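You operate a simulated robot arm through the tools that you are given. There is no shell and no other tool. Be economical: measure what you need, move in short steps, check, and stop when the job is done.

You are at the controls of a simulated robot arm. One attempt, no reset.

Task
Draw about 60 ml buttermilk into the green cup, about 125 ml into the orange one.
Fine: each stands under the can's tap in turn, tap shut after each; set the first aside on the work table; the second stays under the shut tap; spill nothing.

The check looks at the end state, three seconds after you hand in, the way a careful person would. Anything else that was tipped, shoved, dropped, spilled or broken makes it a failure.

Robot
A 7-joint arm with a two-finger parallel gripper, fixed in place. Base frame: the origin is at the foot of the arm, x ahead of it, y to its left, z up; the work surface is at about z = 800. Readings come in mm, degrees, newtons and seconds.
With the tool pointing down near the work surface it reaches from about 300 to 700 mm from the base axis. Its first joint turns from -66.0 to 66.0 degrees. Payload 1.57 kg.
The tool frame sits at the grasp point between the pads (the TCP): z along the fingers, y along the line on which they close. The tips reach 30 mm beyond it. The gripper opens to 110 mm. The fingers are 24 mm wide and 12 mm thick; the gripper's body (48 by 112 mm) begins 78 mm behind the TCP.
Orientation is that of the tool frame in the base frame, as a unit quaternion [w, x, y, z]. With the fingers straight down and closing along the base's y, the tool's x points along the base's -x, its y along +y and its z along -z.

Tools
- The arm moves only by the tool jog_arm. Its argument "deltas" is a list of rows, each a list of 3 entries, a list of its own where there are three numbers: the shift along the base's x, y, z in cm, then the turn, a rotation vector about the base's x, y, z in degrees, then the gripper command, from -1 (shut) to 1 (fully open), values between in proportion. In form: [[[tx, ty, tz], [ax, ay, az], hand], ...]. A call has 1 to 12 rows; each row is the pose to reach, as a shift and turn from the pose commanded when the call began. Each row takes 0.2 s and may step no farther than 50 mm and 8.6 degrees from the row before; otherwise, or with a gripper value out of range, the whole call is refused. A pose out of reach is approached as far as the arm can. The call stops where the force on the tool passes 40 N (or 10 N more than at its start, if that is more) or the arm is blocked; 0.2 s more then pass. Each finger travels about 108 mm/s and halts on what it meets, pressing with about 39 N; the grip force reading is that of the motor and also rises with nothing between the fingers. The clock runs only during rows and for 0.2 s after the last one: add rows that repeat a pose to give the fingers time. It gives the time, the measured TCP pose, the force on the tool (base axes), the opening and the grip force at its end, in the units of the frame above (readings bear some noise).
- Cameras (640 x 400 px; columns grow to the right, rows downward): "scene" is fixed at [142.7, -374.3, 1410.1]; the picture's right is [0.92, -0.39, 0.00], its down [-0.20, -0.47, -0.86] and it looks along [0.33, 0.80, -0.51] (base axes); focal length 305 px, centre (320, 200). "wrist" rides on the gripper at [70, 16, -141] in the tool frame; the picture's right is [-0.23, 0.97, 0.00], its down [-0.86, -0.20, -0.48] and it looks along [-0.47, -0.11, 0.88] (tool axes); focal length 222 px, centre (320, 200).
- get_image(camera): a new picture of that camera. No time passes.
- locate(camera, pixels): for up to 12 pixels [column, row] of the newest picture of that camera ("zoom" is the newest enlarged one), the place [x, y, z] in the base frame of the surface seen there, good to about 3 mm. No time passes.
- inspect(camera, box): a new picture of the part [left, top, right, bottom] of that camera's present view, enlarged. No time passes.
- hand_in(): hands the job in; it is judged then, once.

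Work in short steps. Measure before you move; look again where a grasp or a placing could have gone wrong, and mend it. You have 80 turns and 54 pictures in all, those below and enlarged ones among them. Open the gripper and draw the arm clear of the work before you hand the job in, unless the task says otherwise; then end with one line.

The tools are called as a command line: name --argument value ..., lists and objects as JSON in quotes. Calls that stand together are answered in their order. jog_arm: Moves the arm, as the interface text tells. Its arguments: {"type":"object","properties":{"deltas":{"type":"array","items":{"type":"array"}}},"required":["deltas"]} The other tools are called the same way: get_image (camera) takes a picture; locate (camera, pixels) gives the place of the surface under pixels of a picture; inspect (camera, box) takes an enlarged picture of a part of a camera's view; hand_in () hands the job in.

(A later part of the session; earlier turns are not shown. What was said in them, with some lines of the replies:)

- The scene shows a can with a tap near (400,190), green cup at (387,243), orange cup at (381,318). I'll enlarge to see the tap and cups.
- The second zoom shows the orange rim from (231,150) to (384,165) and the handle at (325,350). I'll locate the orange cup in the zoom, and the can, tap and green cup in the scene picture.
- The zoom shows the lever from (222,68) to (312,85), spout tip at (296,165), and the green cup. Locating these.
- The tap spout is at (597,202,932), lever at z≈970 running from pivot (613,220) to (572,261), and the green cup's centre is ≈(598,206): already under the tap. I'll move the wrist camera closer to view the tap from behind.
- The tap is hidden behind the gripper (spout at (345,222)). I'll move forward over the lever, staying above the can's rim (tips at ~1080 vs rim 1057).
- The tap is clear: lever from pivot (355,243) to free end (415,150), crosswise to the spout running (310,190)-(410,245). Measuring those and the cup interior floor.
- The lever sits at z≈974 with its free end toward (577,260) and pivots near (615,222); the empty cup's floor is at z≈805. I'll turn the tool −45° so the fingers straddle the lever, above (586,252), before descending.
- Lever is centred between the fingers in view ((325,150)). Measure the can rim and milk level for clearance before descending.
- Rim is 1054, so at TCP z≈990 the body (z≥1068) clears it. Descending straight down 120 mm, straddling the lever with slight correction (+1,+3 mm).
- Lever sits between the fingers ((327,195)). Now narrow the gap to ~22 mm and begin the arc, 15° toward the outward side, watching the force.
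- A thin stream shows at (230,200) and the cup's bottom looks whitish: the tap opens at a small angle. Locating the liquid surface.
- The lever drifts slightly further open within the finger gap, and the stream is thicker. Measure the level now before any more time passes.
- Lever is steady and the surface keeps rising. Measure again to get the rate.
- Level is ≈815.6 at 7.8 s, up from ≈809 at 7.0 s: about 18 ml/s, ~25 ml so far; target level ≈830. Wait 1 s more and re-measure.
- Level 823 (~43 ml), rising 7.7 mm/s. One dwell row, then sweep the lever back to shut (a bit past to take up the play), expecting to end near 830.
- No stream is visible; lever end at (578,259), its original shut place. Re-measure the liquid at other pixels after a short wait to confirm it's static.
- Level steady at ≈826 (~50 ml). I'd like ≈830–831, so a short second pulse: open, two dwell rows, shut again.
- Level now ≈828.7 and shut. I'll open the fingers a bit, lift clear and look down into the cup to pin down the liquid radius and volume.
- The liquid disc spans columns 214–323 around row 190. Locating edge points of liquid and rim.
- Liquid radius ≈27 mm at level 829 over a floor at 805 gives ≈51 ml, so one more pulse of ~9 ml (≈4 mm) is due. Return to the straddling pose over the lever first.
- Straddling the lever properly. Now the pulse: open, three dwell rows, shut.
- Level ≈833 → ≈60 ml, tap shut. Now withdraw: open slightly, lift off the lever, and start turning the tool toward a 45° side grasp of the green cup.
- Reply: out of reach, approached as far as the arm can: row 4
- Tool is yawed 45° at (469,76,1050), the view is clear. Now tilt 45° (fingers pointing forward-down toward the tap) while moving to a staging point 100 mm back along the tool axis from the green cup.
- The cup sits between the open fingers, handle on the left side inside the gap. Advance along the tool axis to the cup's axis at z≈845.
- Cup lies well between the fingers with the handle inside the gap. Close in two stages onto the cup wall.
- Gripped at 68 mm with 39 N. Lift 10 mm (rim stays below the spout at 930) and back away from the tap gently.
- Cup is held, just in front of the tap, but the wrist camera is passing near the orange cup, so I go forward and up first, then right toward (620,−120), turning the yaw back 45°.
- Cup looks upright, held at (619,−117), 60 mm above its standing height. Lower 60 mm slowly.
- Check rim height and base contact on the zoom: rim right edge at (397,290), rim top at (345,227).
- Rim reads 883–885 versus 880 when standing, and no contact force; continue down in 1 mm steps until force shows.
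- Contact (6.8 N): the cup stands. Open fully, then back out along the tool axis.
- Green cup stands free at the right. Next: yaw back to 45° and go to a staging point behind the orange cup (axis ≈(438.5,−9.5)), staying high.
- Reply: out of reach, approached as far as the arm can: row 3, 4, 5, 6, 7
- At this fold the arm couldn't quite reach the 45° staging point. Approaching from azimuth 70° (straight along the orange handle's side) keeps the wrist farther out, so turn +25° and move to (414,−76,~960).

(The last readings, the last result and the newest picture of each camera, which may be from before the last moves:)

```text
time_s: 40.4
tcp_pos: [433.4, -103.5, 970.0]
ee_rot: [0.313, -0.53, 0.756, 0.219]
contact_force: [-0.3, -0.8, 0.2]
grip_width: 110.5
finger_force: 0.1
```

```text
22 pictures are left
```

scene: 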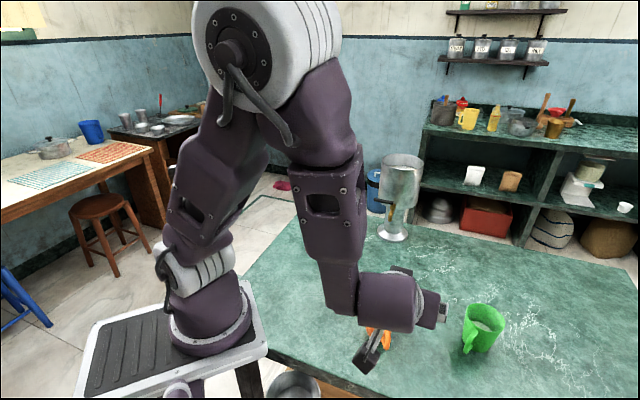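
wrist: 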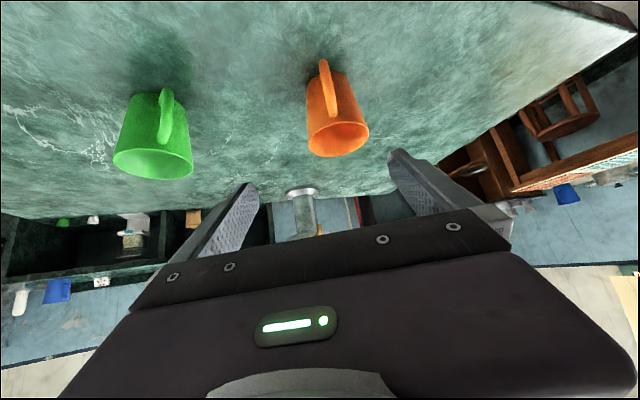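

Reached; az 70° works and the orange handle points at the palm. Move to the staging point 100 mm back on the tool axis.

jog_arm --deltas '[[[-0.6, 0.9, -1.8], [0, 0, 0], 1], [[-1.3, 1.8, -3.6], [0, 0, 0], 1], [[-1.9, 2.7, -5.2], [0, 0, 0], 1], [[-1.9, 2.7, -5.2], [0, 0, 0], 1]]'

get_image --camera "wrist"

```text
time_s: 41.4
tcp_pos: [415.1, -76.5, 917.9]
ee_rot: [0.313, -0.53, 0.757, 0.22]
contact_force: [-0.2, 0.2, -0.2]
grip_width: 110.2
finger_force: 0.1
```

```text
21 pictures are left
```

wrist: 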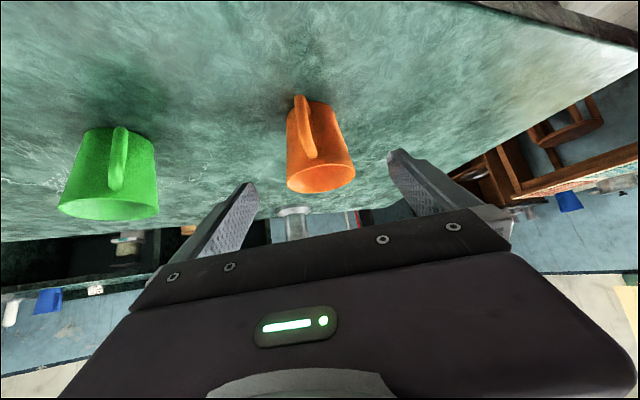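

Orange is centred between the fingers just as green was. Advance along the tool axis.

jog_arm --deltas '[[[0.8, 2.2, -2.4], [0, 0, 0], 1], [[1.6, 4.4, -4.8], [0, 0, 0], 1], [[2.35, 6.65, -7.2], [0, 0, 0], 1], [[2.35, 6.65, -7.2], [0, 0, 0], 1]]'

get_image --camera "wrist"

```text
time_s: 42.4
tcp_pos: [438.3, -10.6, 843.7]
ee_rot: [0.313, -0.53, 0.757, 0.219]
contact_force: [0.0, -0.9, 0.5]
grip_width: 110.2
finger_force: 0.1
```

```text
20 pictures are left
```

wrist: 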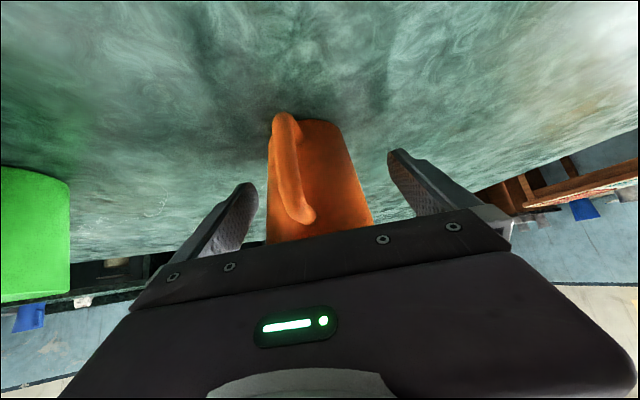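

The orange cup is centred between the fingers; close, then lift 30 mm.

jog_arm --deltas '[[[0, 0, 0], [0, 0, 0], 0.45], [[0, 0, 0], [0, 0, 0], 0.45], [[0, 0, 0], [0, 0, 0], 0.3], [[0, 0, 0], [0, 0, 0], 0.1], [[0, 0, 0], [0, 0, 0], 0], [[0, 0, 0], [0, 0, 0], -0.2], [[0, 0, 0], [0, 0, 0], -0.2], [[0, 0, 0.5], [0, 0, 0], -0.2], [[0, 0, 1.7], [0, 0, 0], -0.2], [[0, 0, 3], [0, 0, 0], -0.2]]'

get_image --camera "scene"

```text
time_s: 44.6
tcp_pos: [440.2, -9.8, 874.9]
ee_rot: [0.314, -0.529, 0.757, 0.219]
contact_force: [0.5, 0.0, -0.4]
grip_width: 71.0
finger_force: 38.6
```

```text
19 pictures are left
```

scene: 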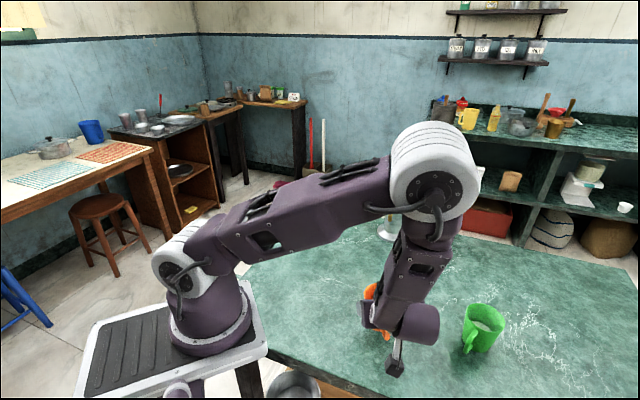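

Orange is held (71 mm) and lifted. Carry to a point 60 mm in front of the tap, turning back to azimuth 45° and ending at +10 mm height.

jog_arm --deltas '[[[1, 1.5, 0], [0, 0, -2.5], -0.2], [[2.2, 3.3, 0], [0, 0, -5], -0.2], [[3.5, 5.2, 0], [0, 0, -8], -0.2], [[4.9, 7.2, 0], [0, 0, -11], -0.2], [[6.3, 9.3, 0], [0, 0, -14], -0.2], [[7.7, 11.4, 0], [0, 0, -17], -0.2], [[9, 13.3, -0.5], [0, 0, -20], -0.2], [[10.2, 15, -1], [0, 0, -22.5], -0.2], [[11.2, 16.5, -1.7], [0, 0, -25], -0.2], [[11.7, 17.2, -2], [0, 0, -25], -0.2], [[11.7, 17.2, -2], [0, 0, -25], -0.2]]'

inspect --camera "scene" --box '[330, 150, 460, 280]'

```text
time_s: 47.0
tcp_pos: [555.4, 163.4, 855.6]
ee_rot: [0.353, -0.354, 0.854, 0.147]
contact_force: [0.1, -0.4, -0.8]
grip_width: 70.6
finger_force: 39.2
```

```text
3.08 times, centred on (395, 215) of scene
```

zoom: 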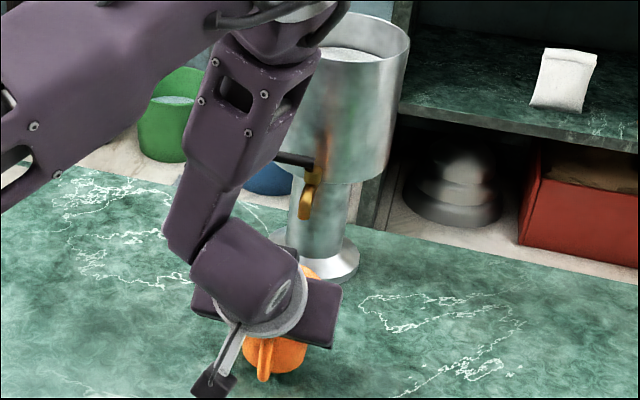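

In front of the tap, upright. Slide in 42 mm along the spout line and lower 10 mm onto the table.

jog_arm --deltas '[[[1.2, 1.2, 0], [0, 0, 0], -0.2], [[2.7, 2.7, 0], [0, 0, 0], -0.2], [[4, 3.9, 0], [0, 0, 0], -0.2], [[4.2, 4.1, 0], [0, 0, 0], -0.2], [[4.2, 4.1, -0.5], [0, 0, 0], -0.2], [[4.2, 4.1, -0.8], [0, 0, 0], -0.2], [[4.2, 4.1, -1], [0, 0, 0], -0.2], [[4.2, 4.1, -1], [0, 0, 0], -0.2]]'

```text
time_s: 48.8
tcp_pos: [597.7, 201.5, 845.4]
ee_rot: [0.354, -0.353, 0.854, 0.147]
contact_force: [-0.2, 0.4, -0.8]
grip_width: 70.7
finger_force: 39.0
```

No contact force yet; creep down 1 mm at a time.

jog_arm --deltas '[[[0, 0, -0.1], [0, 0, 0], -0.2], [[0, 0, -0.2], [0, 0, 0], -0.2], [[0, 0, -0.2], [0, 0, 0], -0.2]]'

```text
time_s: 49.6
tcp_pos: [597.2, 204.6, 843.7]
ee_rot: [0.353, -0.354, 0.853, 0.147]
contact_force: [-1.4, -1.5, 6.6]
grip_width: 70.9
finger_force: 39.0
```

Contact at 6.6 N. Release and back out along the tool axis.

jog_arm --deltas '[[[0, 0, 0.05], [0, 0, 0], 0.35], [[0, 0, 0.05], [0, 0, 0], 0.7], [[0, 0, 0.05], [0, 0, 0], 1], [[0, 0, 0.05], [0, 0, 0], 1], [[-1.5, -1.5, 2.1], [0, 0, 0], 1], [[-3.2, -3.2, 4.6], [0, 0, 0], 1], [[-5, -5, 7.1], [0, 0, 0], 1], [[-7, -7, 10], [0, 0, 0], 1], [[-9, -9, 13], [0, 0, 0], 1], [[-11, -11, 16], [0, 0, 0], 1], [[-12.5, -12.5, 19.5], [0, 0, 0], 1]]'

inspect --camera "scene" --box '[340, 160, 460, 270]'

locate --camera "zoom" --pixels '[[320, 260]]'

```text
time_s: 52.0
tcp_pos: [471.3, 79.3, 1042.3]
ee_rot: [0.351, -0.355, 0.854, 0.146]
contact_force: [0.3, -0.4, 0.0]
grip_width: 109.8
finger_force: 0.2
```

```text
3.64 times, centred on (400, 215) of scene
```

zoom: 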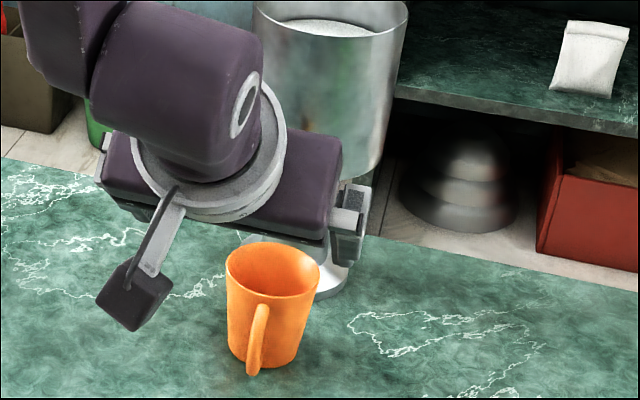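

```text
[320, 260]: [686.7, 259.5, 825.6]
```

Orange stands under the tap. Untilt the tool and return to the overhead pose.

jog_arm --deltas '[[[0, 0, 2], [-5.3, 5.3, 0], 1], [[0, 0, 4], [-10.6, 10.6, 0], 1], [[0, 0, 6.8], [-15.9, 15.9, 0], 1], [[0, 0, 6.8], [-21.2, 21.2, 0], 1], [[0, 0, 6.8], [-26.5, 26.5, 0], 1], [[0, 0, 6.8], [-31.8, 31.8, 0], 1], [[0, 0, 6.8], [-31.8, 31.8, 0], 1]]'

jog_arm --deltas '[[[2, 3, 0], [0, 0, -7.5], 1], [[4, 6, 0], [0, 0, -15], 1], [[6, 9, 0], [0, 0, -22.5], 1], [[8, 12, 0], [0, 0, -30], 1], [[8.8, 13.5, 0], [0, 0, -37.5], 1], [[8.8, 14, 0], [0, 0, -45], 1], [[8.8, 14, 0], [0, 0, -45], 1]]'

inspect --camera "wrist" --box '[270, 100, 390, 200]'

```text
time_s: 53.6
tcp_pos: [472.9, 78.0, 1107.2]
ee_rot: [-0.001, -0.382, 0.924, -0.001]
contact_force: [0.1, 0.0, -0.4]
grip_width: 110.0
finger_force: 0.1
```

```text
time_s: 55.2
tcp_pos: [559.8, 219.5, 1105.2]
ee_rot: [0.0, 0.0, 1.0, 0.0]
contact_force: [-0.1, 0.2, 0.5]
grip_width: 110.2
finger_force: 0.1
```

```text
4.00 times, centred on (330, 150) of wrist
```

zoom: 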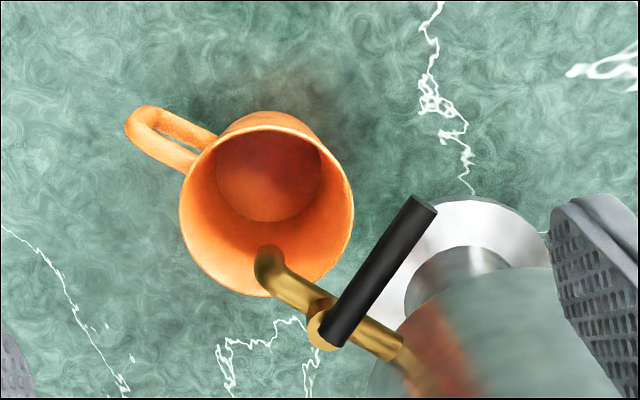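

Orange is well placed under the spout (265,255). Measure its floor edges, rim and centre, and the lever.

locate --camera "zoom" --pixels '[[218, 170], [319, 175], [265, 219], [235, 207], [300, 205], [268, 180], [267, 133], [181, 205], [352, 205], [425, 210], [380, 260], [265, 255]]'

```text
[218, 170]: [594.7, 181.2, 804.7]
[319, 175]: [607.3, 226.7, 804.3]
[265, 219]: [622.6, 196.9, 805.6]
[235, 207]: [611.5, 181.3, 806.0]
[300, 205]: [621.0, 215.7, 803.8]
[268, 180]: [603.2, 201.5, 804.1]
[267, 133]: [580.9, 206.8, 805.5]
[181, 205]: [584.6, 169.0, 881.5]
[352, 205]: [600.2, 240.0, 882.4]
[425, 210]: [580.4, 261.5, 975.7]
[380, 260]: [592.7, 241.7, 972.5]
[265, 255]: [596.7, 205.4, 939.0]
```

Orange: floor z≈804.8, r≈25.5 at floor, ~33.5 at rim, so 125 ml ≈ level 855. Return to straddle the lever.

jog_arm --deltas '[[[0.5, 0.5, 0], [0, 0, -7.5], 0.5], [[1, 1, 0], [0, 0, -15], 0], [[1.5, 1.5, 0], [0, 0, -22.5], -0.2], [[2, 2, 0], [0, 0, -30], -0.2], [[2.5, 2.8, 0], [0, 0, -37.5], -0.2], [[2.59, 3.2, 0], [0, 0, -45], -0.2], [[2.59, 3.2, -3], [0, 0, -45], -0.2], [[2.59, 3.2, -6], [0, 0, -45], -0.2], [[2.59, 3.2, -9], [0, 0, -45], -0.2], [[2.59, 3.2, -11], [0, 0, -45], -0.2], [[2.59, 3.2, -11.6], [0, 0, -45], -0.2], [[2.59, 3.2, -11.6], [0, 0, -45], -0.6]]'

inspect --camera "wrist" --box '[240, 110, 440, 240]'

```text
time_s: 57.8
tcp_pos: [583.6, 250.2, 990.0]
ee_rot: [0.0, 0.383, 0.924, 0.0]
contact_force: [0.0, 0.1, -0.1]
grip_width: 22.1
finger_force: 0.0
```

```text
3.08 times, centred on (340, 175) of wrist
```

zoom: 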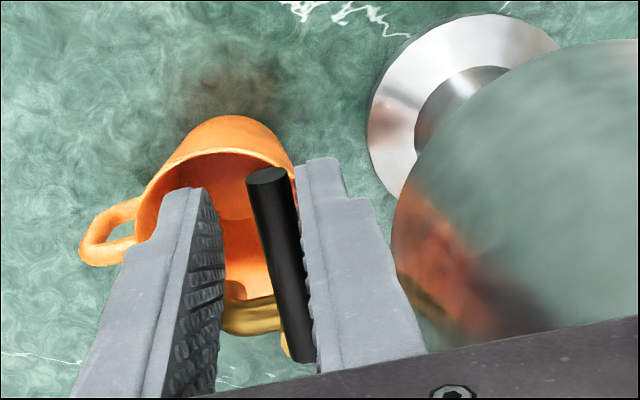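

Straddled. Open the tap by the same 15° and hold; check after about 2.5 s.

jog_arm --deltas '[[[-0.36, -0.41, 0], [0, 0, 7.5], -0.6], [[-0.67, -0.87, 0], [0, 0, 15], -0.6], [[-0.67, -0.87, 0], [0, 0, 15], -0.6], [[-0.67, -0.87, 0], [0, 0, 15], -0.6], [[-0.67, -0.87, 0], [0, 0, 15], -0.6], [[-0.67, -0.87, 0], [0, 0, 15], -0.6], [[-0.67, -0.87, 0], [0, 0, 15], -0.6], [[-0.67, -0.87, 0], [0, 0, 15], -0.6], [[-0.67, -0.87, 0], [0, 0, 15], -0.6], [[-0.67, -0.87, 0], [0, 0, 15], -0.6], [[-0.67, -0.87, 0], [0, 0, 15], -0.6], [[-0.67, -0.87, 0], [0, 0, 15], -0.6]]'

inspect --camera "wrist" --box '[240, 110, 440, 240]'

locate --camera "zoom" --pixels '[[205, 160], [215, 175], [260, 160], [215, 150], [195, 170], [240, 150], [188, 175], [270, 175], [262, 150], [235, 143]]'

```text
time_s: 60.4
tcp_pos: [578.3, 241.8, 989.9]
ee_rot: [0.0, 0.259, 0.966, 0.0]
contact_force: [0.4, 0.5, 0.4]
grip_width: 22.0
finger_force: 0.2
```

```text
3.08 times, centred on (340, 175) of wrist
```

zoom: 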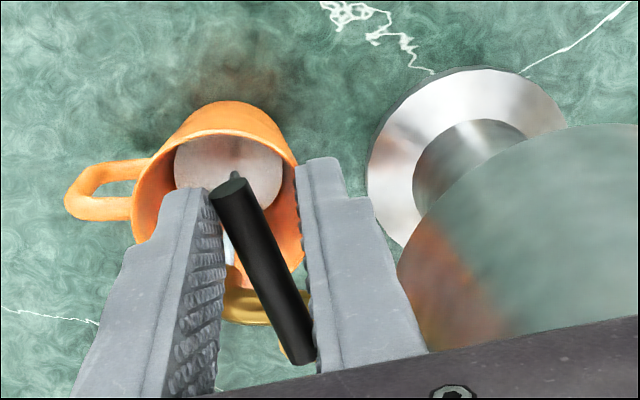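

```text
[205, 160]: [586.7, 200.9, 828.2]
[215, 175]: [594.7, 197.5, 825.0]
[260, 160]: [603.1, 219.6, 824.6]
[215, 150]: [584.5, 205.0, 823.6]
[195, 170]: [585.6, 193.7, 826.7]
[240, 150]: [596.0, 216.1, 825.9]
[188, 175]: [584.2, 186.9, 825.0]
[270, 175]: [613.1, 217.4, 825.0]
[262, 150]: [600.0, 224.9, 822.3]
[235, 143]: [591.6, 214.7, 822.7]
```

Level ≈825 (~44 ml) at 60.4 s. Hold another 2 s and measure.

jog_arm --deltas '[[[0, 0, 0], [0, 0, 0], -0.6], [[0, 0, 0], [0, 0, 0], -0.6], [[0, 0, 0], [0, 0, 0], -0.6], [[0, 0, 0], [0, 0, 0], -0.6], [[0, 0, 0], [0, 0, 0], -0.6], [[0, 0, 0], [0, 0, 0], -0.6], [[0, 0, 0], [0, 0, 0], -0.6], [[0, 0, 0], [0, 0, 0], -0.6], [[0, 0, 0], [0, 0, 0], -0.6]]'

inspect --camera "wrist" --box '[240, 110, 440, 240]'

locate --camera "zoom" --pixels '[[205, 160], [215, 175], [260, 160], [215, 150], [195, 170], [240, 150], [188, 175], [270, 175], [262, 150], [265, 190]]'

```text
time_s: 62.4
tcp_pos: [579.1, 241.4, 990.2]
ee_rot: [-0.001, 0.259, 0.966, 0.0]
contact_force: [1.2, 0.7, -0.1]
grip_width: 22.1
finger_force: 0.1
```

```text
3.08 times, centred on (340, 175) of wrist
```

zoom: 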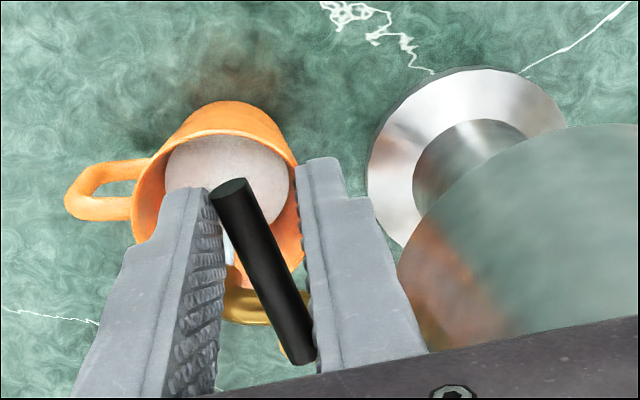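

```text
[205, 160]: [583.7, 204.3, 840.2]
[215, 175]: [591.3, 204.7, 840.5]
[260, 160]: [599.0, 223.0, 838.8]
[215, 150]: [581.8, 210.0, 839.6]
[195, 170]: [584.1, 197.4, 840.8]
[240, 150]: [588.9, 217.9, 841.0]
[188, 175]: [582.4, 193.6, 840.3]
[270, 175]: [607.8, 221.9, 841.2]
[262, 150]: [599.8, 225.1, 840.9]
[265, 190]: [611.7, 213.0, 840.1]
```

Level 840.3 at 62.4 s (~83 ml), 7.6 mm/s. Hold 1.2 s more.

jog_arm --deltas '[[[0, 0, 0], [0, 0, 0], -0.6], [[0, 0, 0], [0, 0, 0], -0.6], [[0, 0, 0], [0, 0, 0], -0.6], [[0, 0, 0], [0, 0, 0], -0.6], [[0, 0, 0], [0, 0, 0], -0.6]]'

inspect --camera "wrist" --box '[240, 110, 440, 240]'

locate --camera "zoom" --pixels '[[205, 160], [215, 175], [260, 160], [215, 150], [195, 170], [240, 150], [188, 175], [270, 175], [262, 150], [265, 190], [290, 195], [165, 190]]'

```text
time_s: 63.6
tcp_pos: [577.9, 241.7, 989.9]
ee_rot: [0.001, 0.259, 0.966, -0.001]
contact_force: [0.1, -0.1, 0.2]
grip_width: 21.8
finger_force: 0.0
```

```text
3.08 times, centred on (340, 175) of wrist
```

zoom: 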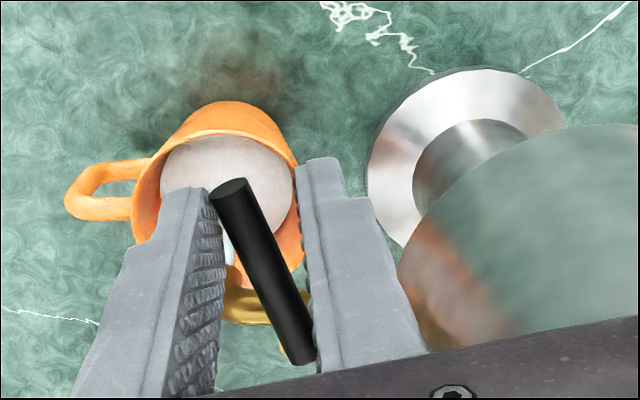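

```text
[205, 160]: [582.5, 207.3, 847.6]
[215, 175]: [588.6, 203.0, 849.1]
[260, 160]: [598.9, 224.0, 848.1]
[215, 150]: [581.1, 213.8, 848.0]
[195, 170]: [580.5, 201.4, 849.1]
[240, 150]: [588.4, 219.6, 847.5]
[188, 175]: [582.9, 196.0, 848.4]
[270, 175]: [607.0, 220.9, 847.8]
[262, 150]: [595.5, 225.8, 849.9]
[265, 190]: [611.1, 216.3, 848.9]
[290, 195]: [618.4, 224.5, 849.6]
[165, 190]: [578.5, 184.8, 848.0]
```

Level 848.4, liquid radius ≈30 (~106 ml). Four dwell rows, then shut, should end near 855.

jog_arm --deltas '[[[0, 0, 0], [0, 0, 0], -0.6], [[0, 0, 0], [0, 0, 0], -0.6], [[0, 0, 0], [0, 0, 0], -0.6], [[0, 0, 0], [0, 0, 0], -0.6], [[0.31, 0.46, 0], [0, 0, -7.5], -0.6], [[0.67, 0.87, 0], [0, 0, -15], -0.6], [[1.08, 1.23, 0], [0, 0, -22.5], -0.6], [[1.08, 1.23, 0], [0, 0, -22.5], -0.6]]'

inspect --camera "wrist" --box '[280, 150, 350, 230]'

locate --camera "zoom" --pixels '[[265, 90], [285, 80], [360, 100], [380, 110], [375, 140], [245, 95], [285, 125], [390, 160], [380, 175], [395, 120]]'

```text
time_s: 65.4
tcp_pos: [591.0, 255.1, 989.7]
ee_rot: [-0.001, 0.443, 0.897, 0.001]
contact_force: [0.2, 0.0, 0.5]
grip_width: 22.0
finger_force: 0.1
```

```text
5.00 times, centred on (315, 190) of wrist
```

zoom: 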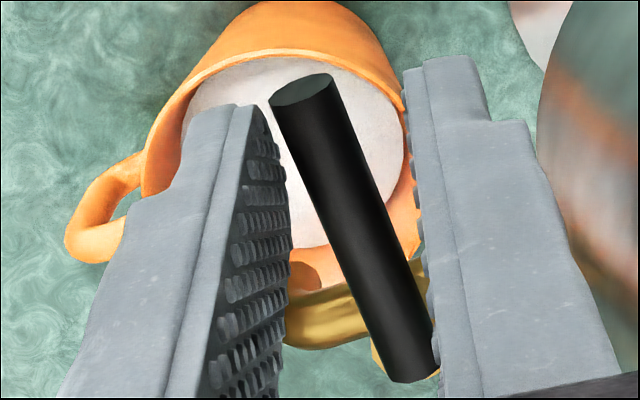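

```text
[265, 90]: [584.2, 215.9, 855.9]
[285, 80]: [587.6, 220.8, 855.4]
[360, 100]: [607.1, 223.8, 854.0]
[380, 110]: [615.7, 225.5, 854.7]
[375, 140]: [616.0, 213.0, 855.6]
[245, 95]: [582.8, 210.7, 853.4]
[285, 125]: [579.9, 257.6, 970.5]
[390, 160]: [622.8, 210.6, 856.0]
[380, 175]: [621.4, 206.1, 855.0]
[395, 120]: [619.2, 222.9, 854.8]
```

Level ≈855 as wanted. Nudge the lever a touch further toward shut to be sure it's seated, then ease back.

jog_arm --deltas '[[[0.15, 0.12, 0], [0, 0, -2.5], -0.6], [[0.27, 0.19, 0], [0, 0, -4.5], -0.6], [[0.27, 0.19, 0], [0, 0, -4.5], -0.6]]'

inspect --camera "wrist" --box '[280, 150, 350, 230]'

```text
time_s: 66.2
tcp_pos: [592.5, 256.6, 989.5]
ee_rot: [-0.001, 0.477, 0.879, 0.0]
contact_force: [-3.1, -3.5, 1.3]
grip_width: 25.9
finger_force: 2.4
```

```text
5.00 times, centred on (315, 190) of wrist
```

zoom: 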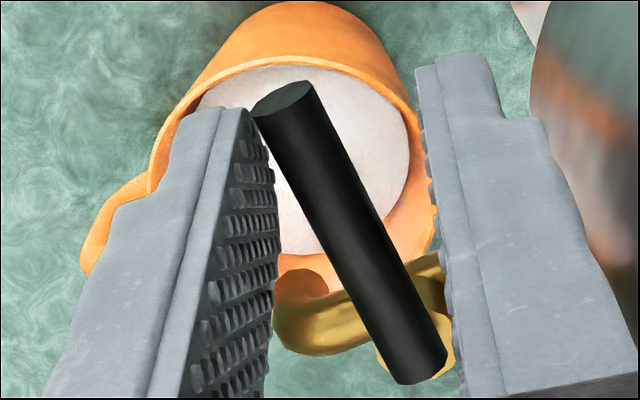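

The lever is against its stop (≈5 N), so the tap is shut. Back off the contact, open slightly, lift straight up, and move to the overhead view.

jog_arm --deltas '[[[-0.27, -0.19, 0], [0, 0, 4.5], -0.5], [[-0.27, -0.19, 0], [0, 0, 4.5], -0.3], [[-0.27, -0.19, 0], [0, 0, 4.5], -0.3], [[-0.27, -0.19, 3], [0, 0, 4.5], -0.3], [[-0.27, -0.19, 7], [0, 0, 12], -0.3], [[-0.8, -1, 11], [0, 0, 20], -0.3], [[-1.5, -2, 12], [0, 0, 28], 0.3], [[-2, -3, 12], [0, 0, 36], 1], [[-2.8, -3.5, 12], [0, 0, 44], 1], [[-3.2, -3.7, 12], [0, 0, 52], 1], [[-3.2, -3.7, 12], [0, 0, 57], 1]]'

inspect --camera "wrist" --box '[270, 100, 390, 200]'

locate --camera "zoom" --pixels '[[250, 190], [290, 190], [265, 160], [300, 215], [235, 215], [215, 185], [320, 190], [425, 210]]'

```text
time_s: 68.6
tcp_pos: [560.3, 219.8, 1111.1]
ee_rot: [0.0, -0.001, 1.0, 0.0]
contact_force: [-0.1, 0.4, 0.7]
grip_width: 110.1
finger_force: 0.2
```

```text
4.00 times, centred on (330, 150) of wrist
```

zoom: 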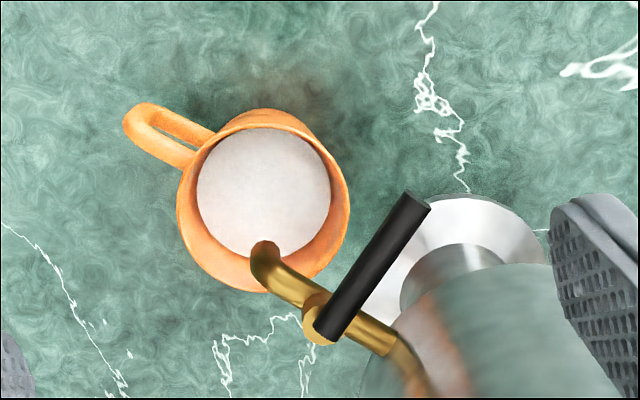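

```text
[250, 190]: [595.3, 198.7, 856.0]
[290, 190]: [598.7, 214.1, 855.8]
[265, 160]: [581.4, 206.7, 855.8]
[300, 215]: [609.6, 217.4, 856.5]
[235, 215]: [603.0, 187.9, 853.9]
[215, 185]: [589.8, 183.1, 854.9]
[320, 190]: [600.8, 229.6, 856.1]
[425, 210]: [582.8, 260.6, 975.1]
```

Level 855.5, radius 30.7 → ≈125 ml; no stream, no spill. Draw the arm back clear and check the whole scene.

jog_arm --deltas '[[[-3, -1, 2], [0, 0, 0], 1], [[-7, -2, 4], [0, 0, 0], 1], [[-11, -3, 6], [0, 0, 0], 1], [[-15, -4, 8], [0, 0, 0], 1], [[-19, -5, 8], [0, 0, 0], 1], [[-23, -6, 8], [0, 0, 0], 1], [[-23, -6, 8], [0, 0, 0], 1]]'

get_image --camera "scene"

inspect --camera "scene" --box '[350, 170, 530, 370]'

```text
time_s: 70.2
tcp_pos: [329.3, 159.8, 1192.1]
ee_rot: [-0.001, 0.0, 1.0, 0.0]
contact_force: [0.1, 0.2, -0.6]
grip_width: 110.0
finger_force: 0.1
```

```text
8 pictures are left
```

scene: 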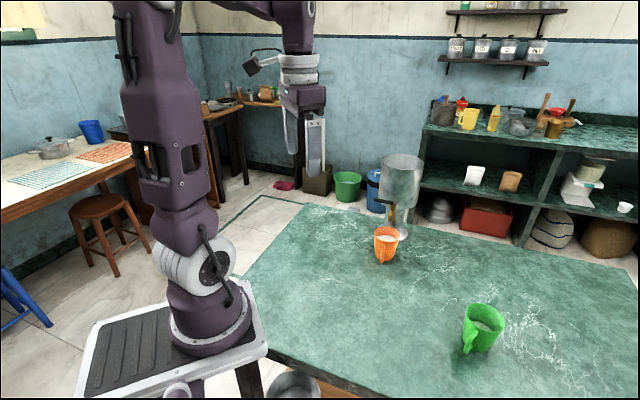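

```text
2.00 times, centred on (440, 270) of scene
```

zoom: 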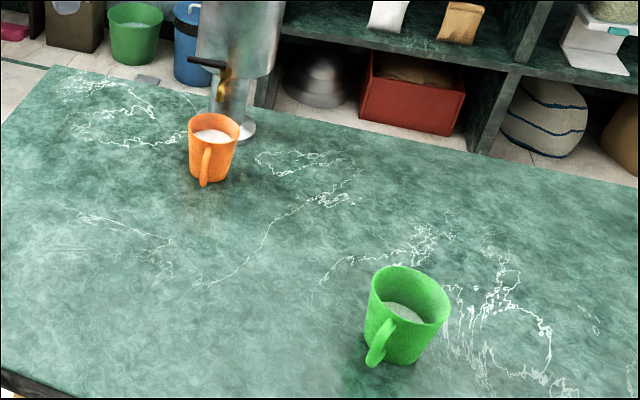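

Both cups stand upright, the tap is shut with orange beneath it, there are no drips, and the arm is clear. Handing in.

hand_in

```text
The job is handed in.
```

I drew about 60 ml into the green cup and set it aside on the table; the orange cup has about 125 ml and stands under the shut tap, with no spills seen (both volumes estimated from the liquid level and cup radius).
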